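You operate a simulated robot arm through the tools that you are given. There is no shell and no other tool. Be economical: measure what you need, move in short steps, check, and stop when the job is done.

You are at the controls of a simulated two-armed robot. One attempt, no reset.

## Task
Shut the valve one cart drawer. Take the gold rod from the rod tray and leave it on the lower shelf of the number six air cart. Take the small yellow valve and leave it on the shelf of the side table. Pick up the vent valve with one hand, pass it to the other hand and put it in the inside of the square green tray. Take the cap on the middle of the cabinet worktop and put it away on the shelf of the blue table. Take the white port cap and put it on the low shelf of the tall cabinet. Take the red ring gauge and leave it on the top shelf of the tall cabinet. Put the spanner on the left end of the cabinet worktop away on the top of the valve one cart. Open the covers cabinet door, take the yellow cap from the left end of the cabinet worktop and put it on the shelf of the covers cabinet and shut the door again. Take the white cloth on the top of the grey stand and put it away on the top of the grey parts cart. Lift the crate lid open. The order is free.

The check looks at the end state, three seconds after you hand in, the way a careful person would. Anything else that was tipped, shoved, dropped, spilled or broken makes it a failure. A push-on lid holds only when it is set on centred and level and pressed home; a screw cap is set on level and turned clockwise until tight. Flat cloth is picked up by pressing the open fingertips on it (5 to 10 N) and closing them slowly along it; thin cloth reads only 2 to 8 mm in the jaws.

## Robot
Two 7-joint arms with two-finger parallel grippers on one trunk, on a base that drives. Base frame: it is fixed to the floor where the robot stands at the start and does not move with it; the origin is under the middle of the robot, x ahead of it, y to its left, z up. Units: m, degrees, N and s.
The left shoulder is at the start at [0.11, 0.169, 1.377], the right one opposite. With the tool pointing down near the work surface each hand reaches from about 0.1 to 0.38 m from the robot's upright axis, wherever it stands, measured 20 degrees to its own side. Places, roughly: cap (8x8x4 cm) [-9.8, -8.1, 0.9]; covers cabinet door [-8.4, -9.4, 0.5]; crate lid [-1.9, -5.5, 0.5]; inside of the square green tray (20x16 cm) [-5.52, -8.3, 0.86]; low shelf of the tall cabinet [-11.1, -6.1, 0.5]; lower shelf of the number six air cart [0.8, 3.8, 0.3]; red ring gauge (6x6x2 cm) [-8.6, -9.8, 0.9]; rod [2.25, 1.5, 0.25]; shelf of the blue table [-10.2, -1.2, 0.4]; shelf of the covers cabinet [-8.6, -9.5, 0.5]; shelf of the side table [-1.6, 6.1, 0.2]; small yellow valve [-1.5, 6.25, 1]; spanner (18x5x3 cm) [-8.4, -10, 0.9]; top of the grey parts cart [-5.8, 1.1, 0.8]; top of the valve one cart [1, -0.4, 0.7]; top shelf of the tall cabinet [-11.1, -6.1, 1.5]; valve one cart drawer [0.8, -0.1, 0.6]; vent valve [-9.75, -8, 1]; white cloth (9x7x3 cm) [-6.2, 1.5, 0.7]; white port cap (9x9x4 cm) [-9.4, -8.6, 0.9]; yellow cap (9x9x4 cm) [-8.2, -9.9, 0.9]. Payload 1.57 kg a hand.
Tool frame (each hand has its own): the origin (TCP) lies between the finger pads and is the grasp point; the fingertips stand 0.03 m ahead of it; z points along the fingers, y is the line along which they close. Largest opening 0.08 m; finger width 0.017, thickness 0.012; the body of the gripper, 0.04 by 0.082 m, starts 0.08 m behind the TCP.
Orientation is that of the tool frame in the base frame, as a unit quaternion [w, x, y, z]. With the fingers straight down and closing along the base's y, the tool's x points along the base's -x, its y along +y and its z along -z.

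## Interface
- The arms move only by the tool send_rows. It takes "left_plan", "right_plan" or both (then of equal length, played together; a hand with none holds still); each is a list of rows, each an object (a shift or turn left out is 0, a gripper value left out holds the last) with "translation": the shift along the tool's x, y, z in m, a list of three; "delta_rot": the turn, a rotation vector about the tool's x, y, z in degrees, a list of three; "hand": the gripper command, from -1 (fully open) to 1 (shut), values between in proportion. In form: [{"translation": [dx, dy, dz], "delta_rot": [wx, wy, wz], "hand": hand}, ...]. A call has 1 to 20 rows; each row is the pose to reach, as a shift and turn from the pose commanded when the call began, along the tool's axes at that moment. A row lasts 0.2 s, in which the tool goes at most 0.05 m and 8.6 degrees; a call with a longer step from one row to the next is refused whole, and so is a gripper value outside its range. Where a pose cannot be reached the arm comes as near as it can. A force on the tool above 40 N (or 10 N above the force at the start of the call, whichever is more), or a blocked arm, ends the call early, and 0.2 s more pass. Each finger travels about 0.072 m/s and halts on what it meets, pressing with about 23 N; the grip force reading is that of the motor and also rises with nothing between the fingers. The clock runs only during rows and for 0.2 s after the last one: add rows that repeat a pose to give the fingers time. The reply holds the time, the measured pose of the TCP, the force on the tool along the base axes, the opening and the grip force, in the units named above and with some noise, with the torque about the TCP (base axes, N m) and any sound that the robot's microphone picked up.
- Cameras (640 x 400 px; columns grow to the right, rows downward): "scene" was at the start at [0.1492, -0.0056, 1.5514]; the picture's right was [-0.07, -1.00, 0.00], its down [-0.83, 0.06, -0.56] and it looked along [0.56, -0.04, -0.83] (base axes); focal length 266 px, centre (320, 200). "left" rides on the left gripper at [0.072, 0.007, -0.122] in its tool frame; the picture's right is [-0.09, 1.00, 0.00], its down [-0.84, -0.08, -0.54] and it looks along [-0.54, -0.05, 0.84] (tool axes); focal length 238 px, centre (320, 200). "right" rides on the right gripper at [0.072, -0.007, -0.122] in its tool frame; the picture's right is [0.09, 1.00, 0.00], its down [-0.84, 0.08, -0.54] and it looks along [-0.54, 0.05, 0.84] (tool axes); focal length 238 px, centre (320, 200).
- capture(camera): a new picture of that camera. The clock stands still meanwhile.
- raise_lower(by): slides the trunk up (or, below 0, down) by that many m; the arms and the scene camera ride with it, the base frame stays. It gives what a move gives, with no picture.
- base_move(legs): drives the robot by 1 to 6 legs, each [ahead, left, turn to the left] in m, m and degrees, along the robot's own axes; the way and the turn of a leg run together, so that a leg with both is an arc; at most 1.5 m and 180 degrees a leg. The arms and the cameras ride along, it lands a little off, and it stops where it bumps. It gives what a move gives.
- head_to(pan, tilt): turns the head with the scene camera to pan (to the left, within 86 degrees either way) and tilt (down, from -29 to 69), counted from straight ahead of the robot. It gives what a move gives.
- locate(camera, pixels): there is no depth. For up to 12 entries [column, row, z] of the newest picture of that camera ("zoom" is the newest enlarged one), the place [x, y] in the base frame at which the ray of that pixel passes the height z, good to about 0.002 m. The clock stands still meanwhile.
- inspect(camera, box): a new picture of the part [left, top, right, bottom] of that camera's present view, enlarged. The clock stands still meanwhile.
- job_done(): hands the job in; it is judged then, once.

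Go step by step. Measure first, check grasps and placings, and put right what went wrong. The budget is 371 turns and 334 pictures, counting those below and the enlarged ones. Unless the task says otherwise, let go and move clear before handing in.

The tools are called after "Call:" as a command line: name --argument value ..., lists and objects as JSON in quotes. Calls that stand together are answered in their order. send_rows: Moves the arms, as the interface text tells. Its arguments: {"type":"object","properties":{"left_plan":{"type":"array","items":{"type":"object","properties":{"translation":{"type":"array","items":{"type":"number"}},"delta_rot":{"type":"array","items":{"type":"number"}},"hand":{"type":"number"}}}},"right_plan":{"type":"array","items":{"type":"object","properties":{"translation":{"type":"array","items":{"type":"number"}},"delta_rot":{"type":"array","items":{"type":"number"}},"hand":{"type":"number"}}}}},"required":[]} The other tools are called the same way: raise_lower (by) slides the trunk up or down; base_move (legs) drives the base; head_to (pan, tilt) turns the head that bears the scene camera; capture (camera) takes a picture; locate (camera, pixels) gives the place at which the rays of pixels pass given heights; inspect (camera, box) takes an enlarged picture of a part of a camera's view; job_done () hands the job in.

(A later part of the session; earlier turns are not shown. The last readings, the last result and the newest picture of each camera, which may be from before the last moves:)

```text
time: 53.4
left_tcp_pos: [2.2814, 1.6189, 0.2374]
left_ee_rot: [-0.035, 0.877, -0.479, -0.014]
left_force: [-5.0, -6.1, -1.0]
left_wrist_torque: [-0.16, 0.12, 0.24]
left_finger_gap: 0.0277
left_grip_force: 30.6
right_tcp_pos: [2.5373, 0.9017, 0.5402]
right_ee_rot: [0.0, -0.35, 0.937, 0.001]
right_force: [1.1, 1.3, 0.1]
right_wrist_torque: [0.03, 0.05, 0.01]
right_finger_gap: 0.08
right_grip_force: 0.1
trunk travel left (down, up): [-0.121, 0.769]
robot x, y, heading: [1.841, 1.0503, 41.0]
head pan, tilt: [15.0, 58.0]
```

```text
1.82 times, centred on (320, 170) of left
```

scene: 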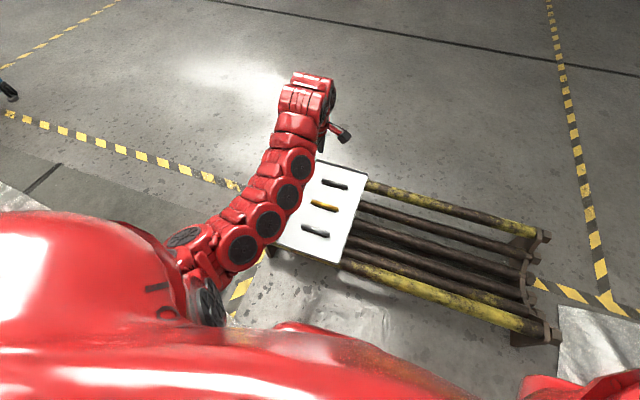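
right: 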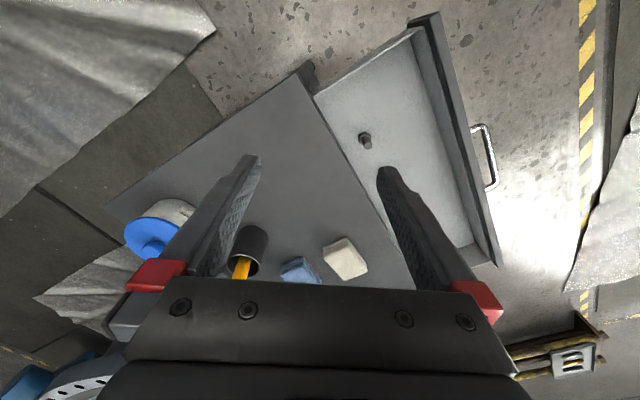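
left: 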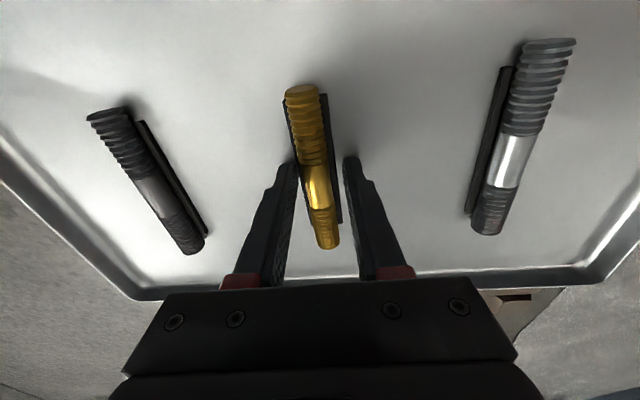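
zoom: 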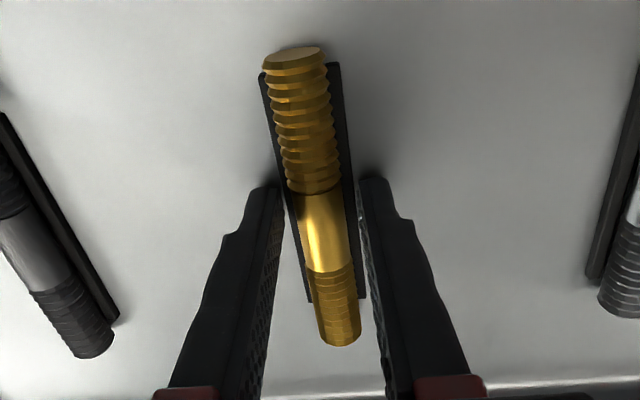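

The tips have clamped the black cradle (28 mm wide) under the rod. Open, rise 14 mm, and close on the rod itself.

Call:
send_rows --left_plan '[{"hand": 0}, {"hand": 0}, {"translation": [0, 0, -0.007]}, {"translation": [0, 0, -0.014]}, {"translation": [0, 0, -0.014], "hand": 0.3}, {"translation": [0, 0, -0.014], "hand": 0.5}, {"translation": [0, 0, -0.014], "hand": 0.7}, {"translation": [0, 0, -0.014], "hand": 1}, {"translation": [0, 0, -0.014]}]'

Call:
inspect --camera "left" --box '[220, 60, 420, 280]'

```text
time: 55.4
left_tcp_pos: [2.2815, 1.6188, 0.255]
left_ee_rot: [-0.038, 0.877, -0.478, -0.013]
left_force: [1.5, 1.1, 24.2]
left_wrist_torque: [-0.07, -0.18, -0.02]
left_finger_gap: 0.0
left_grip_force: 21.1
right_tcp_pos: [2.5372, 0.9006, 0.5405]
right_ee_rot: [0.001, -0.351, 0.937, 0.001]
right_force: [0.2, 0.3, 0.1]
right_wrist_torque: [0.01, 0.0, -0.04]
right_finger_gap: 0.0801
right_grip_force: 0.1
trunk travel left (down, up): [-0.121, 0.769]
robot x, y, heading: [1.8414, 1.0522, 41.2]
head pan, tilt: [15.0, 58.0]
```

```text
1.82 times, centred on (320, 170) of left
```

zoom: 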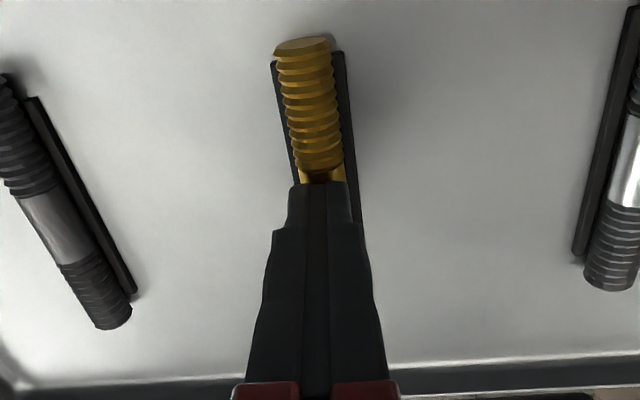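

Fingers closed just above the rod (24 N up), so the rod's middle lies at tips ≈0.212. Rise, reopen, and descend to TCP z≈0.243.

Call:
send_rows --left_plan '[{"translation": [0, 0, -0.015]}, {"translation": [0, 0, -0.03], "hand": -0.2}, {"translation": [0, 0, -0.03], "hand": -0.2}, {"translation": [0, 0, -0.03], "hand": -0.2}, {"translation": [0, 0, -0.01]}, {"translation": [0, 0, 0.005]}, {"translation": [0, 0, 0.0105]}, {"translation": [0, 0, 0.0105]}]'

Call:
inspect --camera "left" --box '[220, 60, 420, 280]'

```text
time: 57.2
left_tcp_pos: [2.2803, 1.6202, 0.2401]
left_ee_rot: [-0.035, 0.877, -0.48, -0.013]
left_force: [-0.5, 0.2, -1.1]
left_wrist_torque: [0.03, -0.04, -0.01]
left_finger_gap: 0.0479
left_grip_force: 0.0
right_tcp_pos: [2.5372, 0.9019, 0.5407]
right_ee_rot: [0.001, -0.35, 0.937, 0.001]
right_force: [-0.4, 0.0, -0.4]
right_wrist_torque: [0.02, -0.01, -0.01]
right_finger_gap: 0.0799
right_grip_force: 0.1
trunk travel left (down, up): [-0.121, 0.769]
robot x, y, heading: [1.8399, 1.0479, 41.1]
head pan, tilt: [15.0, 58.0]
```

```text
1.82 times, centred on (320, 170) of left
```

zoom: 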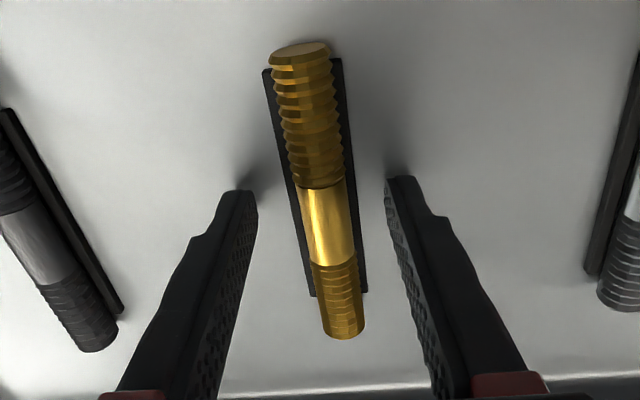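

Well centred; rise 3 mm and close slowly.

Call:
send_rows --left_plan '[{"translation": [0, 0, -0.003]}, {"translation": [0, 0, -0.003], "hand": 0.2}, {"translation": [0, 0, -0.003], "hand": 0.4}, {"translation": [0, 0, -0.003], "hand": 0.6}, {"translation": [0, 0, -0.003], "hand": 1}, {"translation": [0, 0, -0.003]}]'

Call:
inspect --camera "left" --box '[220, 60, 420, 280]'

```text
time: 58.6
left_tcp_pos: [2.2797, 1.6199, 0.2437]
left_ee_rot: [-0.035, 0.877, -0.479, -0.014]
left_force: [-5.6, -4.2, 1.5]
left_wrist_torque: [0.01, 0.26, 0.41]
left_finger_gap: 0.0192
left_grip_force: 22.7
right_tcp_pos: [2.5362, 0.9016, 0.5401]
right_ee_rot: [0.0, -0.35, 0.937, 0.001]
right_force: [0.1, 1.0, 0.3]
right_wrist_torque: [0.01, -0.02, 0.0]
right_finger_gap: 0.0799
right_grip_force: 0.0
trunk travel left (down, up): [-0.121, 0.769]
robot x, y, heading: [1.841, 1.0524, 41.2]
head pan, tilt: [15.0, 58.0]
```

```text
1.82 times, centred on (320, 170) of left
```

zoom: 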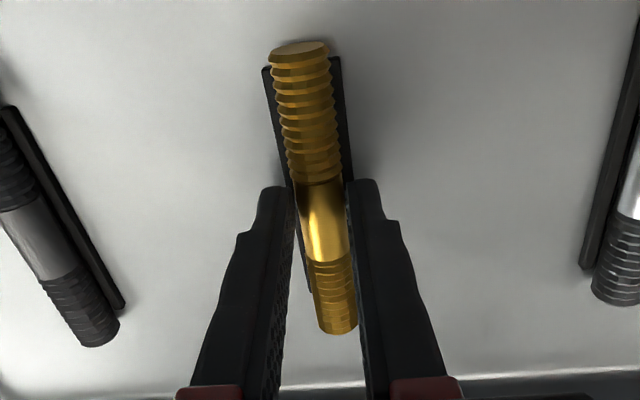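

Gap 19 mm, grip 23 N: the rod is held. Lift slowly by 0.1 m and check that only the rod comes up.

Call:
send_rows --left_plan '[{"translation": [0, 0, -0.01]}, {"translation": [0, 0, -0.03]}, {"translation": [0, 0, -0.06]}, {"translation": [0, 0, -0.1]}, {"translation": [0, 0, -0.1]}]'

Call:
capture --camera "left"

```text
time: 59.8
left_tcp_pos: [2.2793, 1.6116, 0.344]
left_ee_rot: [-0.035, 0.877, -0.48, -0.013]
left_force: [-0.5, -0.2, -2.3]
left_wrist_torque: [-0.04, -0.04, -0.02]
left_finger_gap: 0.0188
left_grip_force: 22.7
right_tcp_pos: [2.5372, 0.9025, 0.5391]
right_ee_rot: [0.001, -0.351, 0.936, 0.001]
right_force: [1.6, -0.9, 0.4]
right_wrist_torque: [0.02, -0.01, 0.01]
right_finger_gap: 0.0799
right_grip_force: 0.1
trunk travel left (down, up): [-0.121, 0.769]
robot x, y, heading: [1.8403, 1.0476, 41.3]
head pan, tilt: [15.0, 58.0]
```

```text
303 pictures are left
```

left: 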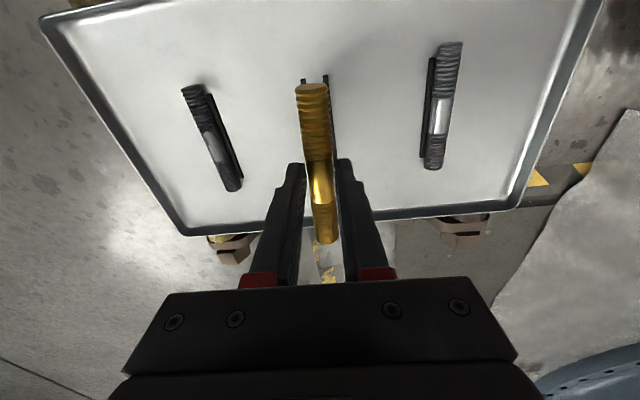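

Rod is in hand. Raise the trunk, and look left toward the air cart.

Call:
raise_lower --by 0.5

Call:
head_to --pan 75 --tilt 22

Call:
capture --camera "scene"

```text
refused: 0.5 is not a number from -0.4 to 0.4
```

```text
time: 61.1
left_tcp_pos: [2.2798, 1.6126, 0.3441]
left_ee_rot: [-0.035, 0.876, -0.48, -0.014]
left_force: [-0.1, 0.1, -2.9]
left_wrist_torque: [-0.02, -0.03, -0.01]
left_finger_gap: 0.0185
left_grip_force: 23.1
right_tcp_pos: [2.538, 0.9017, 0.5398]
right_ee_rot: [0.0, -0.35, 0.937, 0.001]
right_force: [-0.6, -0.2, -0.6]
right_wrist_torque: [-0.02, 0.01, -0.01]
right_finger_gap: 0.08
right_grip_force: 0.1
trunk travel left (down, up): [-0.121, 0.769]
robot x, y, heading: [1.839, 1.0511, 40.9]
head pan, tilt: [75.0, 22.0]
```

```text
302 pictures are left
```

scene: 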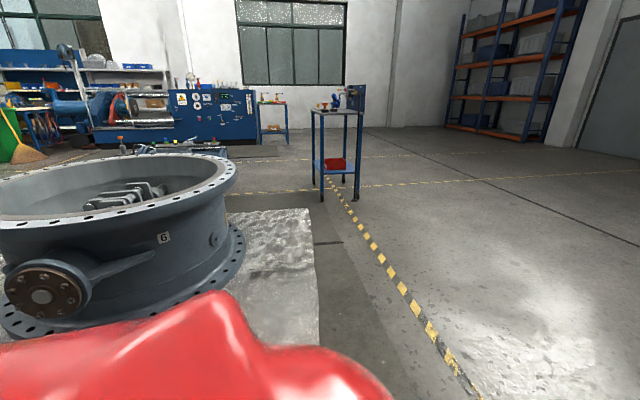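

The number six air cart stands at (337,150), its lower shelf with a red box. Measure it.

Call:
locate --camera "scene" --pixels '[[322, 200, 0], [355, 200, 0], [314, 188, 0], [360, 190, 0], [320, 172, 0.3], [354, 172, 0.3], [317, 112, 0.85], [358, 112, 0.85], [320, 300, 0], [262, 142, 0]]'

Call:
inspect --camera "scene" --box '[240, 80, 400, 210]'

Call:
raise_lower --by 0.4

```text
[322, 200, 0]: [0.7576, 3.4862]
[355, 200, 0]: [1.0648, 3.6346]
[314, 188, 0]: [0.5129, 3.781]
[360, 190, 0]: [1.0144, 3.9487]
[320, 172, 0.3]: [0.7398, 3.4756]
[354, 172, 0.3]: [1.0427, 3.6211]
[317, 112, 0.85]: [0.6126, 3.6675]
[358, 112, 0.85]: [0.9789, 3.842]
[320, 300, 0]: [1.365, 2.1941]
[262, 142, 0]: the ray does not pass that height
```

```text
3.08 times, centred on (320, 145) of scene
```

zoom: 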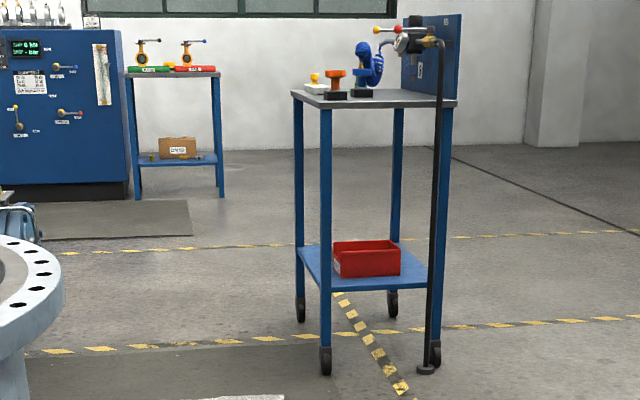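

```text
time: 65.0
left_tcp_pos: [2.2795, 1.612, 0.7445]
left_ee_rot: [-0.035, 0.877, -0.48, -0.013]
left_force: [0.2, -0.9, -1.5]
left_wrist_torque: [0.0, 0.0, -0.02]
left_finger_gap: 0.0186
left_grip_force: 23.0
right_tcp_pos: [2.5377, 0.9025, 0.9403]
right_ee_rot: [0.0, -0.351, 0.936, 0.001]
right_force: [1.1, 0.2, 0.8]
right_wrist_torque: [-0.01, 0.0, 0.0]
right_finger_gap: 0.08
right_grip_force: 0.0
trunk travel left (down, up): [-0.521, 0.369]
robot x, y, heading: [1.8368, 1.0501, 41.2]
head pan, tilt: [75.0, 22.0]
```

Cart front edge runs (0.74,3.48)-(1.04,3.62); a red box sits on the shelf with a free strip in front. I back off the rack, turn and drive up facing the cart.

Call:
base_move --legs '[[-0.25, 0, 0], [0, 0, 56], [1.3, 0, 0], [0.6, 0, 0], [0, 0, 20]]'

Call:
head_to --pan 5 --tilt 40

Call:
capture --camera "scene"

```text
time: 79.5
left_tcp_pos: [0.9439, 3.3296, 0.7439]
left_ee_rot: [-0.019, 0.984, 0.172, -0.033]
left_force: [0.0, 0.2, -2.6]
left_wrist_torque: [0.01, -0.05, -0.01]
left_finger_gap: 0.0187
left_grip_force: 22.9
right_tcp_pos: [1.6939, 3.4235, 0.9403]
right_ee_rot: [0.0, 0.857, -0.515, -0.001]
right_force: [0.0, 0.7, -0.9]
right_wrist_torque: [0.01, 0.01, 0.0]
right_finger_gap: 0.0798
right_grip_force: 0.0
trunk travel left (down, up): [-0.521, 0.369]
robot x, y, heading: [1.3948, 2.777, 118.2]
head pan, tilt: [75.0, 22.0]
```

```text
time: 81.0
left_tcp_pos: [0.9448, 3.3295, 0.7434]
left_ee_rot: [-0.018, 0.985, 0.171, -0.033]
left_force: [-0.1, -0.4, -1.9]
left_wrist_torque: [-0.01, 0.0, -0.01]
left_finger_gap: 0.0185
left_grip_force: 22.6
right_tcp_pos: [1.6955, 3.4231, 0.9409]
right_ee_rot: [0.0, 0.858, -0.514, -0.001]
right_force: [0.3, 0.7, -1.0]
right_wrist_torque: [0.03, 0.03, 0.03]
right_finger_gap: 0.0802
right_grip_force: 0.1
trunk travel left (down, up): [-0.521, 0.369]
robot x, y, heading: [1.3962, 2.7765, 118.3]
head pan, tilt: [5.0, 40.0]
```

```text
300 pictures are left
```

scene: 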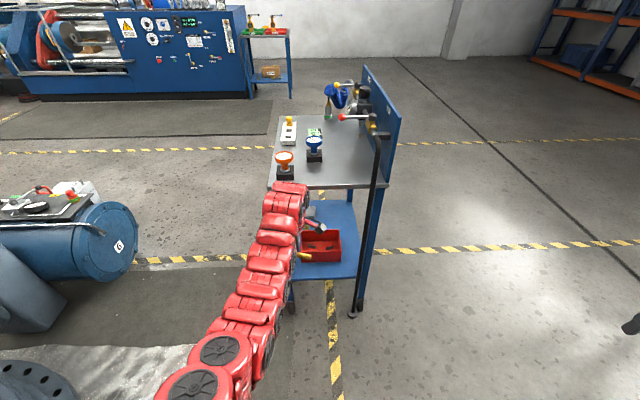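

I'm squarely in front of the cart. Locate the shelf edge and the red box.

Call:
locate --camera "scene" --pixels '[[300, 262, 0.32], [341, 262, 0.32], [338, 232, 0.38], [357, 278, 0.3], [300, 279, 0.3], [351, 202, 0.3], [283, 188, 0.83], [375, 188, 0.83], [270, 178, 0.83], [387, 183, 0.83]]'

Call:
inspect --camera "scene" --box '[250, 170, 410, 320]'

```text
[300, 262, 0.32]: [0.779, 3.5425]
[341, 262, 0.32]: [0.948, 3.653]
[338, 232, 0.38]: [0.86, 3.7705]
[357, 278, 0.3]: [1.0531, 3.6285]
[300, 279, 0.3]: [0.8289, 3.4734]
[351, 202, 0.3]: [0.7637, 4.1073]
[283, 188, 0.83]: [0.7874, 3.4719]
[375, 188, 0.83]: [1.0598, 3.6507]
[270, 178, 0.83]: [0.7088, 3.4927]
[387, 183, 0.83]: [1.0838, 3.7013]
```

```text
2.67 times, centred on (330, 245) of scene
```

zoom: 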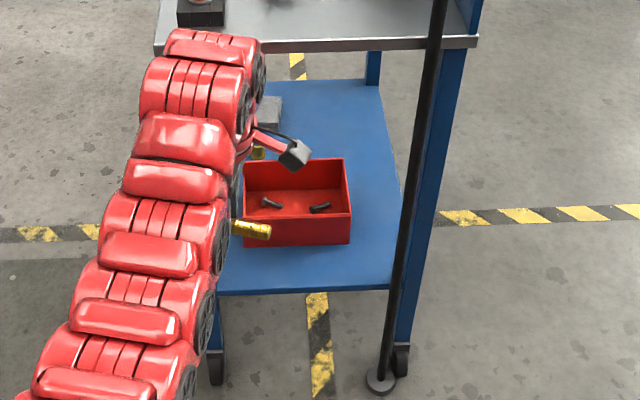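

The front strip of shelf ahead of the box is about 8 cm deep, edge running at 34.7°. I'll level and yaw the rod, retract the hand, and lower the trunk before moving in.

Call:
send_rows --left_plan '[{"translation": [0.007, 0.035, 0], "delta_rot": [0, 1.2, -3]}, {"translation": [0.014, 0.07, 0], "delta_rot": [0, 2.4, -6]}, {"translation": [0.021, 0.11, 0], "delta_rot": [0, 3.4, -8.4]}, {"translation": [0.025, 0.15, 0], "delta_rot": [0, 3.4, -8.4]}, {"translation": [0.025, 0.15, 0], "delta_rot": [0, 3.4, -8.4]}]'

Call:
raise_lower --by -0.35

Call:
send_rows --left_plan '[{"delta_rot": [8, 0, 0]}, {"delta_rot": [16, 0, 0]}, {"delta_rot": [24, 0, 0]}, {"delta_rot": [32, 0, 0]}, {"delta_rot": [40, 0, 0]}, {"delta_rot": [40, 0, 0]}]'

Call:
capture --camera "scene"

```text
time: 82.2
left_tcp_pos: [1.0111, 3.2154, 0.728]
left_ee_rot: [-0.028, 0.969, 0.245, -0.001]
left_force: [0.3, -0.3, -3.2]
left_wrist_torque: [-0.01, -0.04, 0.0]
left_finger_gap: 0.0185
left_grip_force: 22.6
left hand out of reach, approached as far as the arm can: row 3, 4, 5
right_tcp_pos: [1.6955, 3.4228, 0.9404]
right_ee_rot: [0.0, 0.858, -0.514, -0.001]
right_force: [-0.9, 0.2, -0.1]
right_wrist_torque: [0.0, -0.03, 0.02]
right_finger_gap: 0.08
right_grip_force: 0.1
trunk travel left (down, up): [-0.521, 0.369]
robot x, y, heading: [1.3988, 2.7749, 118.5]
head pan, tilt: [5.0, 40.0]
```

```text
time: 85.6
left_tcp_pos: [1.0106, 3.2157, 0.3789]
left_ee_rot: [-0.028, 0.97, 0.243, -0.001]
left_force: [0.4, 0.6, -2.3]
left_wrist_torque: [0.02, -0.03, 0.01]
left_finger_gap: 0.0186
left_grip_force: 23.2
right_tcp_pos: [1.6938, 3.4225, 0.5898]
right_ee_rot: [-0.001, 0.858, -0.514, -0.001]
right_force: [0.3, 0.5, 0.3]
right_wrist_torque: [-0.01, 0.02, 0.04]
right_finger_gap: 0.0801
right_grip_force: 0.0
trunk travel left (down, up): [-0.171, 0.719]
robot x, y, heading: [1.3987, 2.7754, 118.3]
head pan, tilt: [5.0, 40.0]
```

```text
time: 87.0
left_tcp_pos: [1.011, 3.2161, 0.3797]
left_ee_rot: [-0.358, 0.901, 0.229, -0.084]
left_force: [1.1, 0.3, -2.8]
left_wrist_torque: [-0.08, -0.02, 0.01]
left_finger_gap: 0.0188
left_grip_force: 22.8
right_tcp_pos: [1.6947, 3.4228, 0.5918]
right_ee_rot: [0.001, 0.858, -0.514, -0.001]
right_force: [-0.2, -1.0, 0.1]
right_wrist_torque: [-0.01, 0.0, 0.03]
right_finger_gap: 0.0802
right_grip_force: 0.0
trunk travel left (down, up): [-0.171, 0.719]
robot x, y, heading: [1.3948, 2.7734, 118.2]
head pan, tilt: [5.0, 40.0]
```

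```text
298 pictures are left
```

scene: 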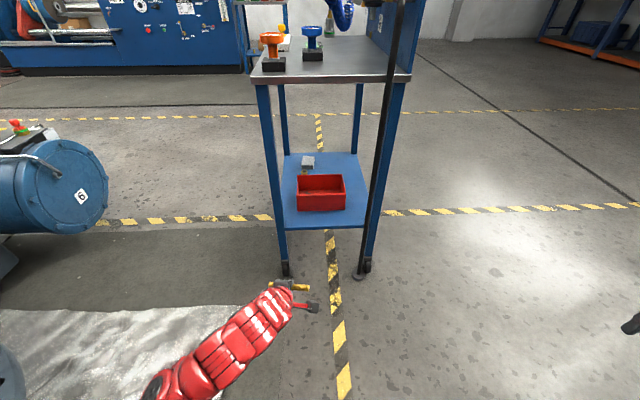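

Now there's a clear view of the shelf: front edge row 228, box front at row 211. Measure again.

Call:
locate --camera "scene" --pixels '[[286, 227, 0.3], [365, 227, 0.3], [298, 211, 0.31], [346, 209, 0.31], [325, 218, 0.3], [325, 218, 0.28], [268, 84, 0.83], [408, 82, 0.83]]'

Call:
inspect --camera "scene" --box '[240, 140, 400, 340]'

```text
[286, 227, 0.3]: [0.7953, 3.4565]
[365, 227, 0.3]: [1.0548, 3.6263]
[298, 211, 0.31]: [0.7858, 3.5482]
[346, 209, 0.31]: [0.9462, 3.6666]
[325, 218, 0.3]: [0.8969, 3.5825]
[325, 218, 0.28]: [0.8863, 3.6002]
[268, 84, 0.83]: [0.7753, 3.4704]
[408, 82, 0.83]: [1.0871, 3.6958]
```

```text
2.00 times, centred on (320, 240) of scene
```

zoom: 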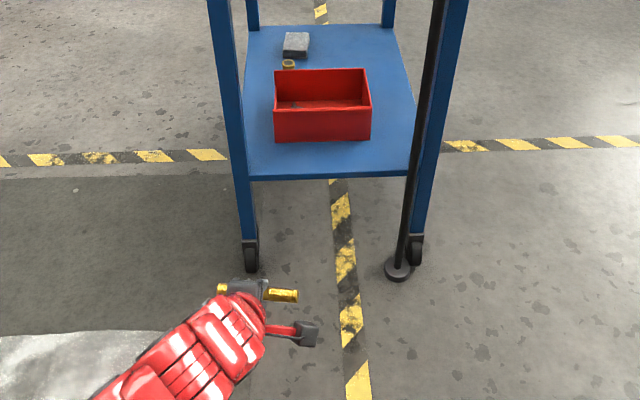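

Front edge at 33.2°, target rod centre (0.902,3.576). Turn 5°, sidestep right, and drive in part-way.

Call:
base_move --legs '[[0, 0, 5], [0, -0.156, 0], [0.25, 0, 0]]'

Call:
capture --camera "scene"

Call:
capture --camera "left"

```text
time: 90.3
left_tcp_pos: [0.9686, 3.4757, 0.3769]
left_ee_rot: [-0.354, 0.891, 0.268, -0.099]
left_force: [0.4, 0.1, -2.5]
left_wrist_torque: [-0.04, 0.0, 0.0]
left_finger_gap: 0.0183
left_grip_force: 23.0
right_tcp_pos: [1.6318, 3.7423, 0.5902]
right_ee_rot: [0.001, 0.879, -0.476, -0.001]
right_force: [0.2, 0.6, 0.0]
right_wrist_torque: [0.0, -0.03, 0.0]
right_finger_gap: 0.0801
right_grip_force: 0.0
trunk travel left (down, up): [-0.171, 0.719]
robot x, y, heading: [1.3876, 3.0737, 123.4]
head pan, tilt: [5.0, 40.0]
```

```text
296 pictures are left
```

scene: 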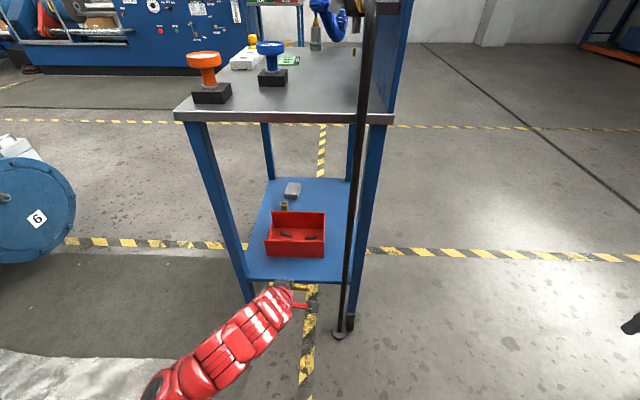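

```text
295 pictures are left
```

left: 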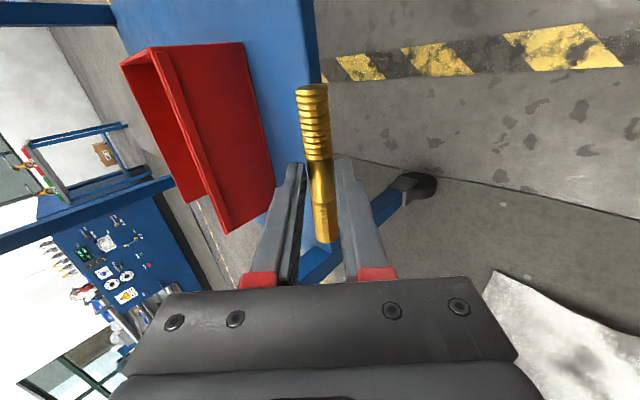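

Aligned. Drive 0.112 m further so the rod hangs over the front strip.

Call:
base_move --legs '[[0.112, 0, 0]]'

Call:
capture --camera "left"

Call:
inspect --camera "scene" --box '[200, 150, 400, 350]'

```text
time: 91.5
left_tcp_pos: [0.9069, 3.57, 0.3784]
left_ee_rot: [-0.353, 0.891, 0.268, -0.1]
left_force: [0.2, 1.1, -2.4]
left_wrist_torque: [-0.03, -0.06, -0.01]
left_finger_gap: 0.0186
left_grip_force: 22.4
right_tcp_pos: [1.5697, 3.8359, 0.5911]
right_ee_rot: [0.0, 0.88, -0.475, -0.001]
right_force: [-1.2, -0.5, 0.3]
right_wrist_torque: [-0.03, -0.03, 0.01]
right_finger_gap: 0.08
right_grip_force: 0.2
trunk travel left (down, up): [-0.171, 0.719]
robot x, y, heading: [1.3309, 3.1664, 123.2]
head pan, tilt: [5.0, 40.0]
```

```text
294 pictures are left
```

left: 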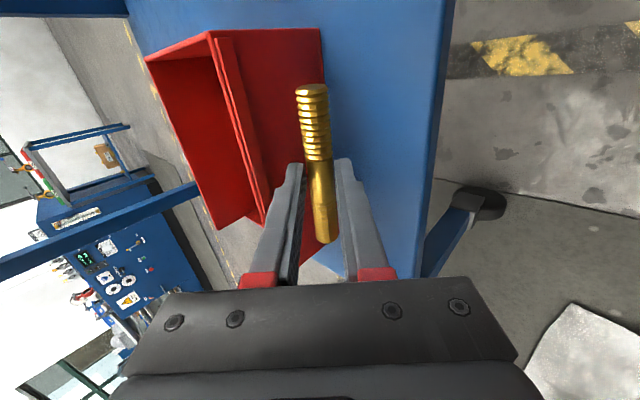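

```text
2.00 times, centred on (300, 250) of scene
```

zoom: 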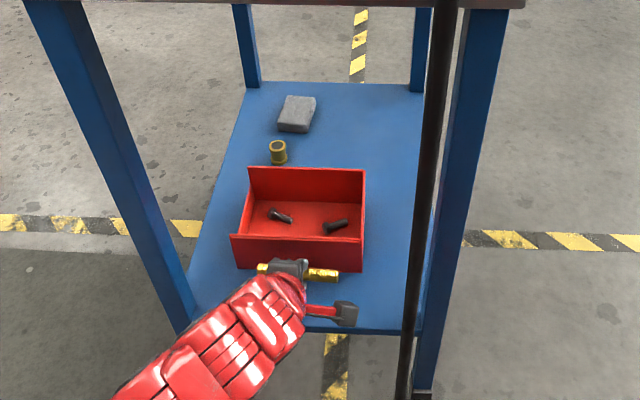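

Call:
locate --camera "zoom" --pixels '[[240, 269, 0.3], [362, 271, 0.3], [360, 329, 0.3], [415, 333, 0.3]]'

Call:
locate --camera "left" --pixels '[[330, 130, 0.3], [434, 130, 0.3], [432, 180, 0.3], [427, 220, 0.3]]'

```text
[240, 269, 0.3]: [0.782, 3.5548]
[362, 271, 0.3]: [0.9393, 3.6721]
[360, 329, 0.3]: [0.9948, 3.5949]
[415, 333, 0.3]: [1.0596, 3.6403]
```

```text
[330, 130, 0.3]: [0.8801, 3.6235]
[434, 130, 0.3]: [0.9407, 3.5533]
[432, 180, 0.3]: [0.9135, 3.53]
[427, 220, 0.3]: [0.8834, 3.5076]
```

The rod is 3.5–5 cm inside the edge with room to the box. Lower ~4 cm while easing the tilt to 25°, stopping just above the shelf.

Call:
send_rows --left_plan '[{"translation": [0, 0.007, 0.006], "delta_rot": [-5, 0, 0]}, {"translation": [0, 0.014, 0.012], "delta_rot": [-10, 0, 0]}, {"translation": [0, 0.021, 0.018], "delta_rot": [-15, 0, 0]}, {"translation": [0, 0.028, 0.0235], "delta_rot": [-15, 0, 0]}, {"translation": [0, 0.028, 0.0235], "delta_rot": [-15, 0, 0]}]'

Call:
capture --camera "left"

Call:
inspect --camera "scene" --box '[200, 200, 400, 350]'

```text
time: 92.7
left_tcp_pos: [0.9099, 3.5654, 0.3426]
left_ee_rot: [-0.234, 0.929, 0.278, -0.063]
left_force: [-0.1, 0.4, -2.1]
left_wrist_torque: [-0.01, -0.02, 0.02]
left_finger_gap: 0.0189
left_grip_force: 23.4
right_tcp_pos: [1.5695, 3.837, 0.5905]
right_ee_rot: [0.0, 0.88, -0.476, -0.001]
right_force: [-0.2, -0.4, -0.3]
right_wrist_torque: [0.01, 0.01, 0.0]
right_finger_gap: 0.0799
right_grip_force: 0.1
trunk travel left (down, up): [-0.171, 0.719]
robot x, y, heading: [1.3281, 3.1666, 123.2]
head pan, tilt: [5.0, 40.0]
```

```text
292 pictures are left
```

left: 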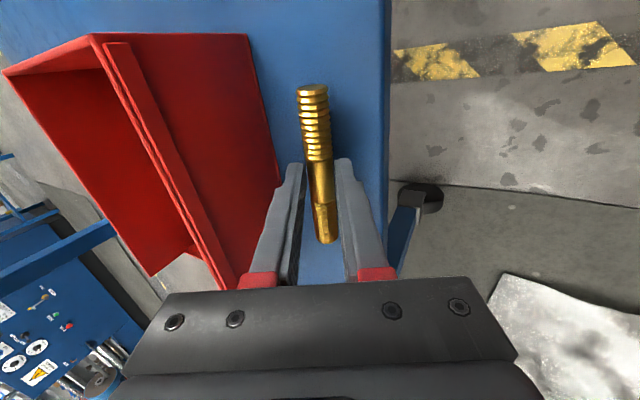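

```text
2.67 times, centred on (300, 275) of scene
```

zoom: 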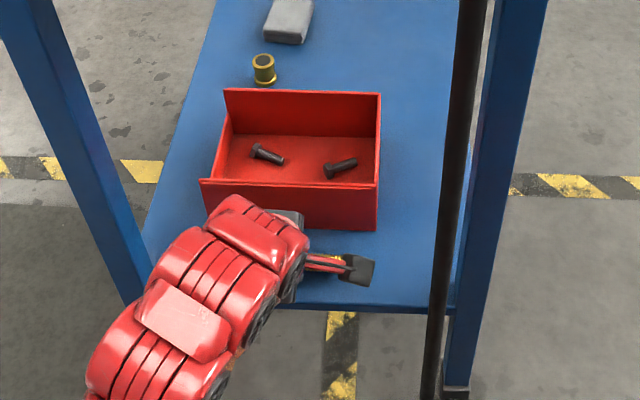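

Shelf appears just below the rod. Descend slowly another 8 mm and feel.

Call:
send_rows --left_plan '[{"translation": [0, 0.0014, 0.0026]}, {"translation": [0, 0.0028, 0.0053]}, {"translation": [0, 0.0038, 0.007]}]'

```text
time: 93.5
left_tcp_pos: [0.9104, 3.5665, 0.3372]
left_ee_rot: [-0.236, 0.929, 0.278, -0.064]
left_force: [0.6, 1.5, 14.7]
left_wrist_torque: [-0.33, 0.69, -0.16]
left_finger_gap: 0.0191
left_grip_force: 23.5
right_tcp_pos: [1.571, 3.8344, 0.5915]
right_ee_rot: [0.0, 0.88, -0.476, -0.002]
right_force: [0.1, -0.2, 0.7]
right_wrist_torque: [0.0, 0.01, 0.04]
right_finger_gap: 0.0801
right_grip_force: 0.0
trunk travel left (down, up): [-0.171, 0.719]
robot x, y, heading: [1.3244, 3.1671, 123.1]
head pan, tilt: [5.0, 40.0]
```

Contact (15 N): the rod rests on the shelf. Open gently to 40 mm, wait, then withdraw along the fingers.

Call:
send_rows --left_plan '[{"hand": 0.45}, {"hand": 0.3}, {"hand": 0.15}, {"hand": 0}, {"hand": 0}, {"translation": [0, 0, -0.01]}, {"translation": [0, 0, -0.03]}, {"translation": [0, 0, -0.06]}, {"translation": [0, 0, -0.08]}]'

Call:
capture --camera "left"

```text
time: 95.5
left_tcp_pos: [0.9235, 3.5432, 0.402]
left_ee_rot: [-0.235, 0.929, 0.278, -0.065]
left_force: [0.3, 0.6, -0.1]
left_wrist_torque: [0.0, -0.01, -0.03]
left_finger_gap: 0.0402
left_grip_force: 0.0
left hand out of reach, approached as far as the arm can: row 9
right_tcp_pos: [1.5699, 3.8363, 0.5905]
right_ee_rot: [0.0, 0.88, -0.475, -0.002]
right_force: [0.3, 0.0, 0.1]
right_wrist_torque: [-0.01, 0.03, -0.01]
right_finger_gap: 0.0801
right_grip_force: 0.0
trunk travel left (down, up): [-0.171, 0.719]
robot x, y, heading: [1.3273, 3.1634, 123.2]
head pan, tilt: [5.0, 40.0]
```

```text
290 pictures are left
```

left: 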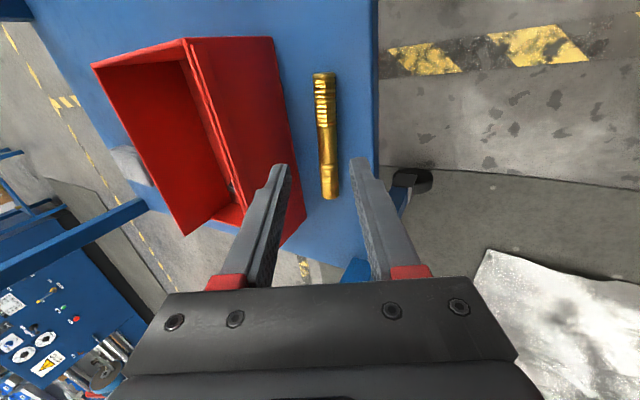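

The rod lies on the shelf. Back the base straight out and check it.

Call:
base_move --legs '[[-0.6, 0, 0]]'

Call:
inspect --camera "scene" --box '[200, 60, 440, 260]'

Call:
head_to --pan 25 --tilt 12

Call:
raise_lower --by 0.4

Call:
capture --camera "scene"

```text
time: 98.9
left_tcp_pos: [1.2543, 3.0406, 0.4027]
left_ee_rot: [-0.235, 0.93, 0.276, -0.065]
left_force: [0.7, -0.6, -0.8]
left_wrist_torque: [0.02, 0.01, -0.01]
left_finger_gap: 0.04
left_grip_force: 0.0
right_tcp_pos: [1.9002, 3.3318, 0.5901]
right_ee_rot: [0.001, 0.88, -0.475, -0.001]
right_force: [0.8, 0.1, -0.1]
right_wrist_torque: [0.01, 0.02, -0.01]
right_finger_gap: 0.08
right_grip_force: 0.0
trunk travel left (down, up): [-0.171, 0.719]
robot x, y, heading: [1.6567, 2.6638, 123.1]
head pan, tilt: [5.0, 40.0]
```

```text
2.00 times, centred on (320, 160) of scene
```

zoom: 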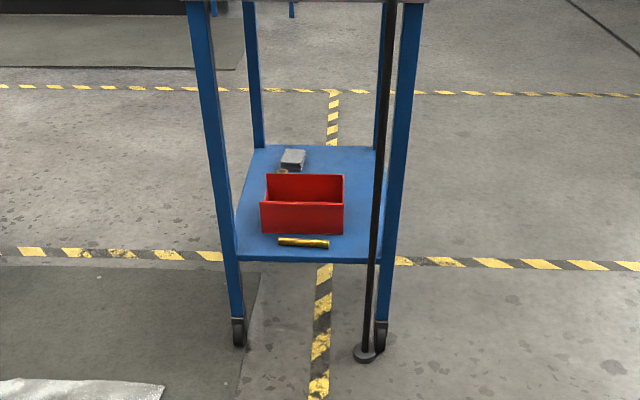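

```text
time: 99.8
left_tcp_pos: [1.2544, 3.0421, 0.4032]
left_ee_rot: [-0.235, 0.929, 0.277, -0.065]
left_force: [0.1, 0.4, 0.3]
left_wrist_torque: [0.04, -0.01, 0.02]
left_finger_gap: 0.0401
left_grip_force: 0.0
right_tcp_pos: [1.8996, 3.3334, 0.5895]
right_ee_rot: [0.0, 0.88, -0.476, -0.001]
right_force: [-1.0, 0.4, 0.8]
right_wrist_torque: [-0.03, 0.0, -0.02]
right_finger_gap: 0.0799
right_grip_force: 0.1
trunk travel left (down, up): [-0.171, 0.719]
robot x, y, heading: [1.6569, 2.6569, 123.3]
head pan, tilt: [25.0, 12.0]
```

```text
time: 103.7
left_tcp_pos: [1.256, 3.0409, 0.801]
left_ee_rot: [-0.235, 0.93, 0.276, -0.064]
left_force: [-0.8, 0.3, 0.0]
left_wrist_torque: [-0.01, 0.0, 0.01]
left_finger_gap: 0.0401
left_grip_force: 0.1
right_tcp_pos: [1.8993, 3.3332, 0.99]
right_ee_rot: [0.0, 0.88, -0.476, 0.0]
right_force: [0.0, 0.8, -0.3]
right_wrist_torque: [0.02, 0.0, 0.0]
right_finger_gap: 0.08
right_grip_force: 0.0
trunk travel left (down, up): [-0.571, 0.319]
robot x, y, heading: [1.655, 2.6647, 123.1]
head pan, tilt: [25.0, 12.0]
```

```text
288 pictures are left
```

scene: 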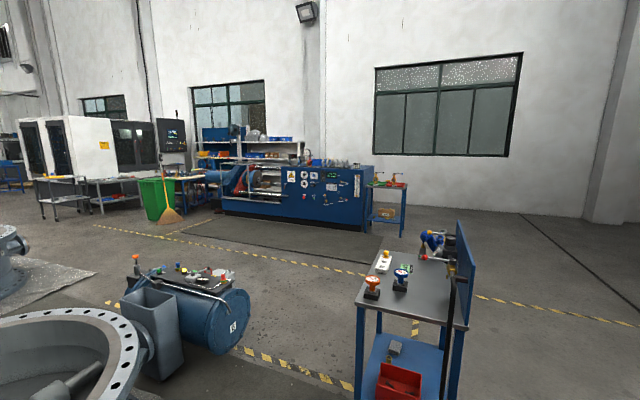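

Rod placed in front of the red box. The side table is at (388,205); measure it and obstacles for the drive.

Call:
locate --camera "scene" --pixels '[[373, 228, 0], [402, 237, 0], [405, 186, 0.85], [368, 184, 0.85], [245, 345, 0], [355, 398, 0], [440, 260, 0], [330, 250, 0], [160, 222, 0]]'

Call:
inspect --camera "scene" --box '[340, 155, 440, 245]'

```text
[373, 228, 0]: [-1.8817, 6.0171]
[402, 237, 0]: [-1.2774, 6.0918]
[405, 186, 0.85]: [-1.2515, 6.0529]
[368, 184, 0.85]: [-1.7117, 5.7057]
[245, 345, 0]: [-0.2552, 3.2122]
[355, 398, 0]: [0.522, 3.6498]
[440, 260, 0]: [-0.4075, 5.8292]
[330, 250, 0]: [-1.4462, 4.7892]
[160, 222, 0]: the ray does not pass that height
```

```text
4.44 times, centred on (390, 200) of scene
```

zoom: 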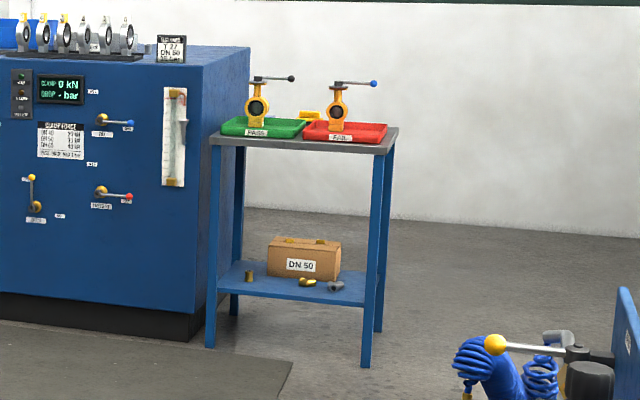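

Two yellow valves stand on the side table, in trays. I'll drive around the right side of the air cart to a spot in front of the table.

Call:
base_move --legs '[[0, 0, -38.5], [1.5, 0, 0], [0, 0, 74.8], [1.3, 0, 0], [1.26, 0, 0], [0, 0, -33]]'

Call:
head_to --pan 0 --tilt 30

Call:
capture --camera "scene"

```text
time: 129.8
left_tcp_pos: [-1.028, 5.3894, 0.8016]
left_ee_rot: [-0.233, 0.921, 0.305, -0.071]
left_force: [-0.5, -0.1, 0.7]
left_wrist_torque: [0.02, 0.01, -0.01]
left_finger_gap: 0.0402
left_grip_force: 0.0
right_tcp_pos: [-0.402, 5.7188, 0.9897]
right_ee_rot: [0.0, 0.894, -0.449, -0.001]
right_force: [-0.1, -0.1, 0.3]
right_wrist_torque: [-0.01, -0.01, 0.02]
right_finger_gap: 0.0801
right_grip_force: 0.0
trunk travel left (down, up): [-0.571, 0.319]
robot x, y, heading: [-0.6047, 5.0339, 126.5]
head pan, tilt: [25.0, 12.0]
```

```text
time: 130.7
left_tcp_pos: [-1.0299, 5.3895, 0.8008]
left_ee_rot: [-0.233, 0.921, 0.305, -0.071]
left_force: [0.0, 0.5, 0.3]
left_wrist_torque: [0.03, 0.01, 0.02]
left_finger_gap: 0.0404
left_grip_force: 0.0
right_tcp_pos: [-0.4036, 5.7189, 0.9917]
right_ee_rot: [0.0, 0.893, -0.449, -0.001]
right_force: [0.2, 0.2, 0.0]
right_wrist_torque: [-0.01, -0.03, 0.02]
right_finger_gap: 0.0799
right_grip_force: 0.0
trunk travel left (down, up): [-0.571, 0.319]
robot x, y, heading: [-0.6028, 5.0333, 126.9]
head pan, tilt: [0.0, 30.0]
```

```text
286 pictures are left
```

scene: 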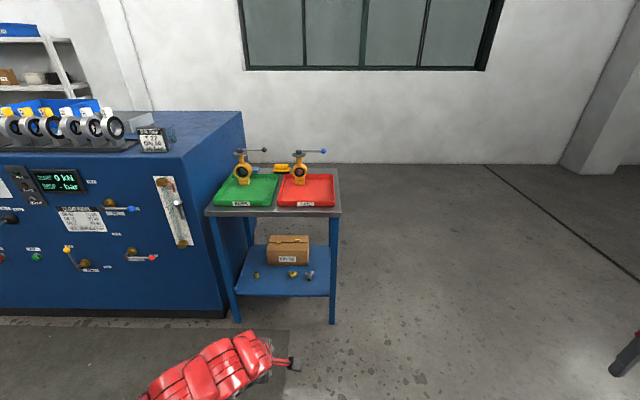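

Call:
inspect --camera "scene" --box '[195, 140, 355, 330]'

Call:
locate --camera "scene" --pixels '[[282, 168, 0.88], [242, 183, 0.87], [300, 183, 0.87], [207, 215, 0.84], [341, 215, 0.84], [236, 295, 0.2], [330, 295, 0.2], [268, 264, 0.22], [308, 264, 0.22], [257, 275, 0.22], [293, 274, 0.22], [311, 275, 0.22]]'

```text
2.11 times, centred on (275, 235) of scene
```

zoom: 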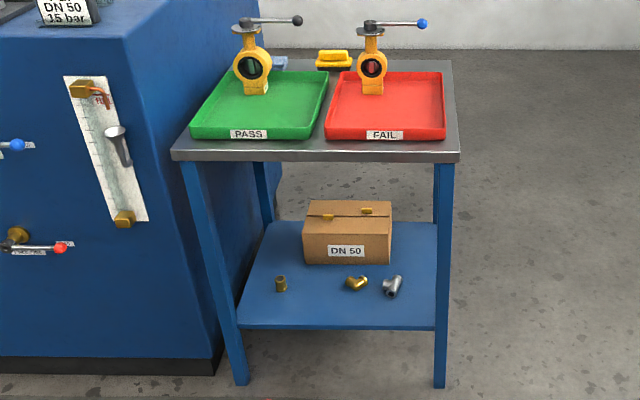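

```text
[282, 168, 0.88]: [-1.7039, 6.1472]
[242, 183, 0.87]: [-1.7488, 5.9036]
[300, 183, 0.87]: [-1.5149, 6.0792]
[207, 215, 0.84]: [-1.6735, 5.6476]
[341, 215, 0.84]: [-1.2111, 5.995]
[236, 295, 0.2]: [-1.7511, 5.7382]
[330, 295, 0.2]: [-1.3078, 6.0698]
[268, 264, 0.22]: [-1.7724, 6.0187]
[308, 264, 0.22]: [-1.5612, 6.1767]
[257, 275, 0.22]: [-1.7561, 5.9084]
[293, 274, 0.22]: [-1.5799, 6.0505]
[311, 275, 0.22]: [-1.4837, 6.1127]
```

The smaller yellow valve (blue knob) stands in the red FAIL tray around (-1.52,6.08); the shelf's front 12 cm are free. I raise the trunk, level the left hand and drive nearer.

Call:
raise_lower --by 0.3

Call:
send_rows --left_plan '[{"delta_rot": [-7, 0, 0], "hand": -1}, {"delta_rot": [-14, 0, 0]}, {"delta_rot": [-21, 0, 0]}, {"delta_rot": [-28, 0, 0]}, {"delta_rot": [-28, 0, 0]}]'

Call:
base_move --legs '[[0.5, 0, 0]]'

Call:
head_to --pan 5 --tilt 45

Call:
capture --camera "scene"

Call:
capture --camera "left"

```text
time: 133.7
left_tcp_pos: [-1.0292, 5.3895, 1.1022]
left_ee_rot: [-0.233, 0.92, 0.305, -0.072]
left_force: [0.1, 0.0, 0.0]
left_wrist_torque: [0.0, 0.01, 0.0]
left_finger_gap: 0.0401
left_grip_force: 0.1
right_tcp_pos: [-0.4014, 5.7186, 1.2908]
right_ee_rot: [0.0, 0.894, -0.449, -0.002]
right_force: [0.5, 0.6, -0.5]
right_wrist_torque: [-0.03, 0.01, -0.01]
right_finger_gap: 0.0799
right_grip_force: 0.1
trunk travel left (down, up): [-0.871, 0.019]
robot x, y, heading: [-0.6037, 5.0366, 126.8]
head pan, tilt: [0.0, 30.0]
```

```text
time: 134.9
left_tcp_pos: [-1.0171, 5.3804, 1.0612]
left_ee_rot: [-0.004, 0.95, 0.313, 0.006]
left_force: [-0.1, 0.6, 0.6]
left_wrist_torque: [0.01, 0.0, -0.01]
left_finger_gap: 0.0799
left_grip_force: 0.0
left hand out of reach, approached as far as the arm can: row 4, 5
right_tcp_pos: [-0.402, 5.7194, 1.2919]
right_ee_rot: [0.001, 0.894, -0.449, -0.001]
right_force: [0.2, 0.8, -0.8]
right_wrist_torque: [-0.02, -0.01, 0.01]
right_finger_gap: 0.0801
right_grip_force: 0.0
trunk travel left (down, up): [-0.871, 0.019]
robot x, y, heading: [-0.603, 5.0345, 126.5]
head pan, tilt: [0.0, 30.0]
```

```text
time: 137.8
left_tcp_pos: [-1.3156, 5.7765, 1.0613]
left_ee_rot: [-0.006, 0.949, 0.315, 0.006]
left_force: [-0.3, -0.1, 0.1]
left_wrist_torque: [-0.01, 0.0, 0.0]
left_finger_gap: 0.0798
left_grip_force: 0.0
right_tcp_pos: [-0.7022, 6.118, 1.291]
right_ee_rot: [0.0, 0.894, -0.447, -0.002]
right_force: [-0.8, 0.3, 0.6]
right_wrist_torque: [-0.02, -0.01, 0.03]
right_finger_gap: 0.0795
right_grip_force: 0.0
trunk travel left (down, up): [-0.871, 0.019]
robot x, y, heading: [-0.9008, 5.4358, 126.7]
head pan, tilt: [0.0, 30.0]
```

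```text
time: 138.6
left_tcp_pos: [-1.3163, 5.7778, 1.0613]
left_ee_rot: [-0.006, 0.949, 0.315, 0.006]
left_force: [0.3, 0.6, 0.1]
left_wrist_torque: [-0.01, -0.02, 0.02]
left_finger_gap: 0.0799
left_grip_force: 0.0
right_tcp_pos: [-0.7044, 6.118, 1.291]
right_ee_rot: [0.0, 0.894, -0.448, -0.001]
right_force: [0.1, 0.4, -0.2]
right_wrist_torque: [0.0, 0.02, 0.0]
right_finger_gap: 0.0799
right_grip_force: 0.0
trunk travel left (down, up): [-0.871, 0.019]
robot x, y, heading: [-0.9033, 5.4331, 126.9]
head pan, tilt: [5.0, 45.0]
```

```text
284 pictures are left
```

scene: 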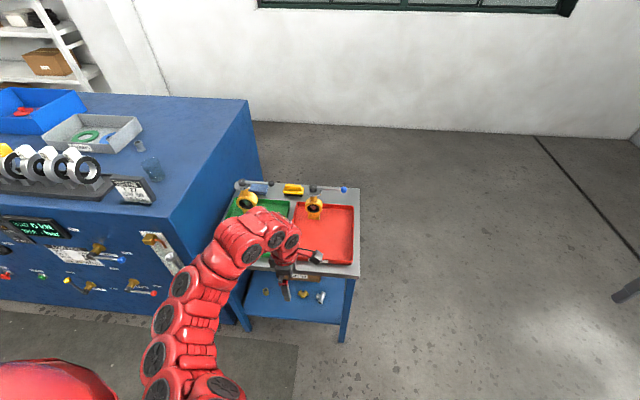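

```text
283 pictures are left
```

left: 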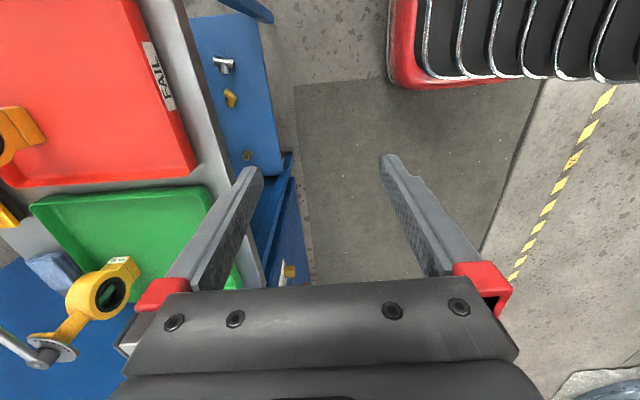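

Call:
inspect --camera "scene" --box '[220, 165, 380, 285]'

Call:
locate --camera "scene" --pixels '[[315, 217, 0.86], [314, 207, 0.92], [313, 189, 1.0], [344, 190, 1.0], [247, 212, 0.86], [292, 189, 0.88]]'

Call:
locate --camera "left" --pixels '[[20, 135, 0.86], [20, 135, 0.9], [120, 275, 0.86]]'

```text
3.33 times, centred on (300, 225) of scene
```

zoom: 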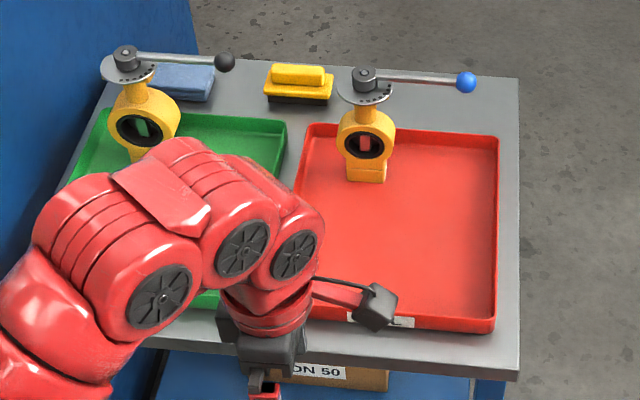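

```text
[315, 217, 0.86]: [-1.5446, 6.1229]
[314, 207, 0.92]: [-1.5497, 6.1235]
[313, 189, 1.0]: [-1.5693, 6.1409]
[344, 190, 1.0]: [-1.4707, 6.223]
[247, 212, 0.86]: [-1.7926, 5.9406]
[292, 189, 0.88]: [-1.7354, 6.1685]
```

```text
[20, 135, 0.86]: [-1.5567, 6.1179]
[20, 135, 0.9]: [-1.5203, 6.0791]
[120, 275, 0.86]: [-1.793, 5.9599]
```

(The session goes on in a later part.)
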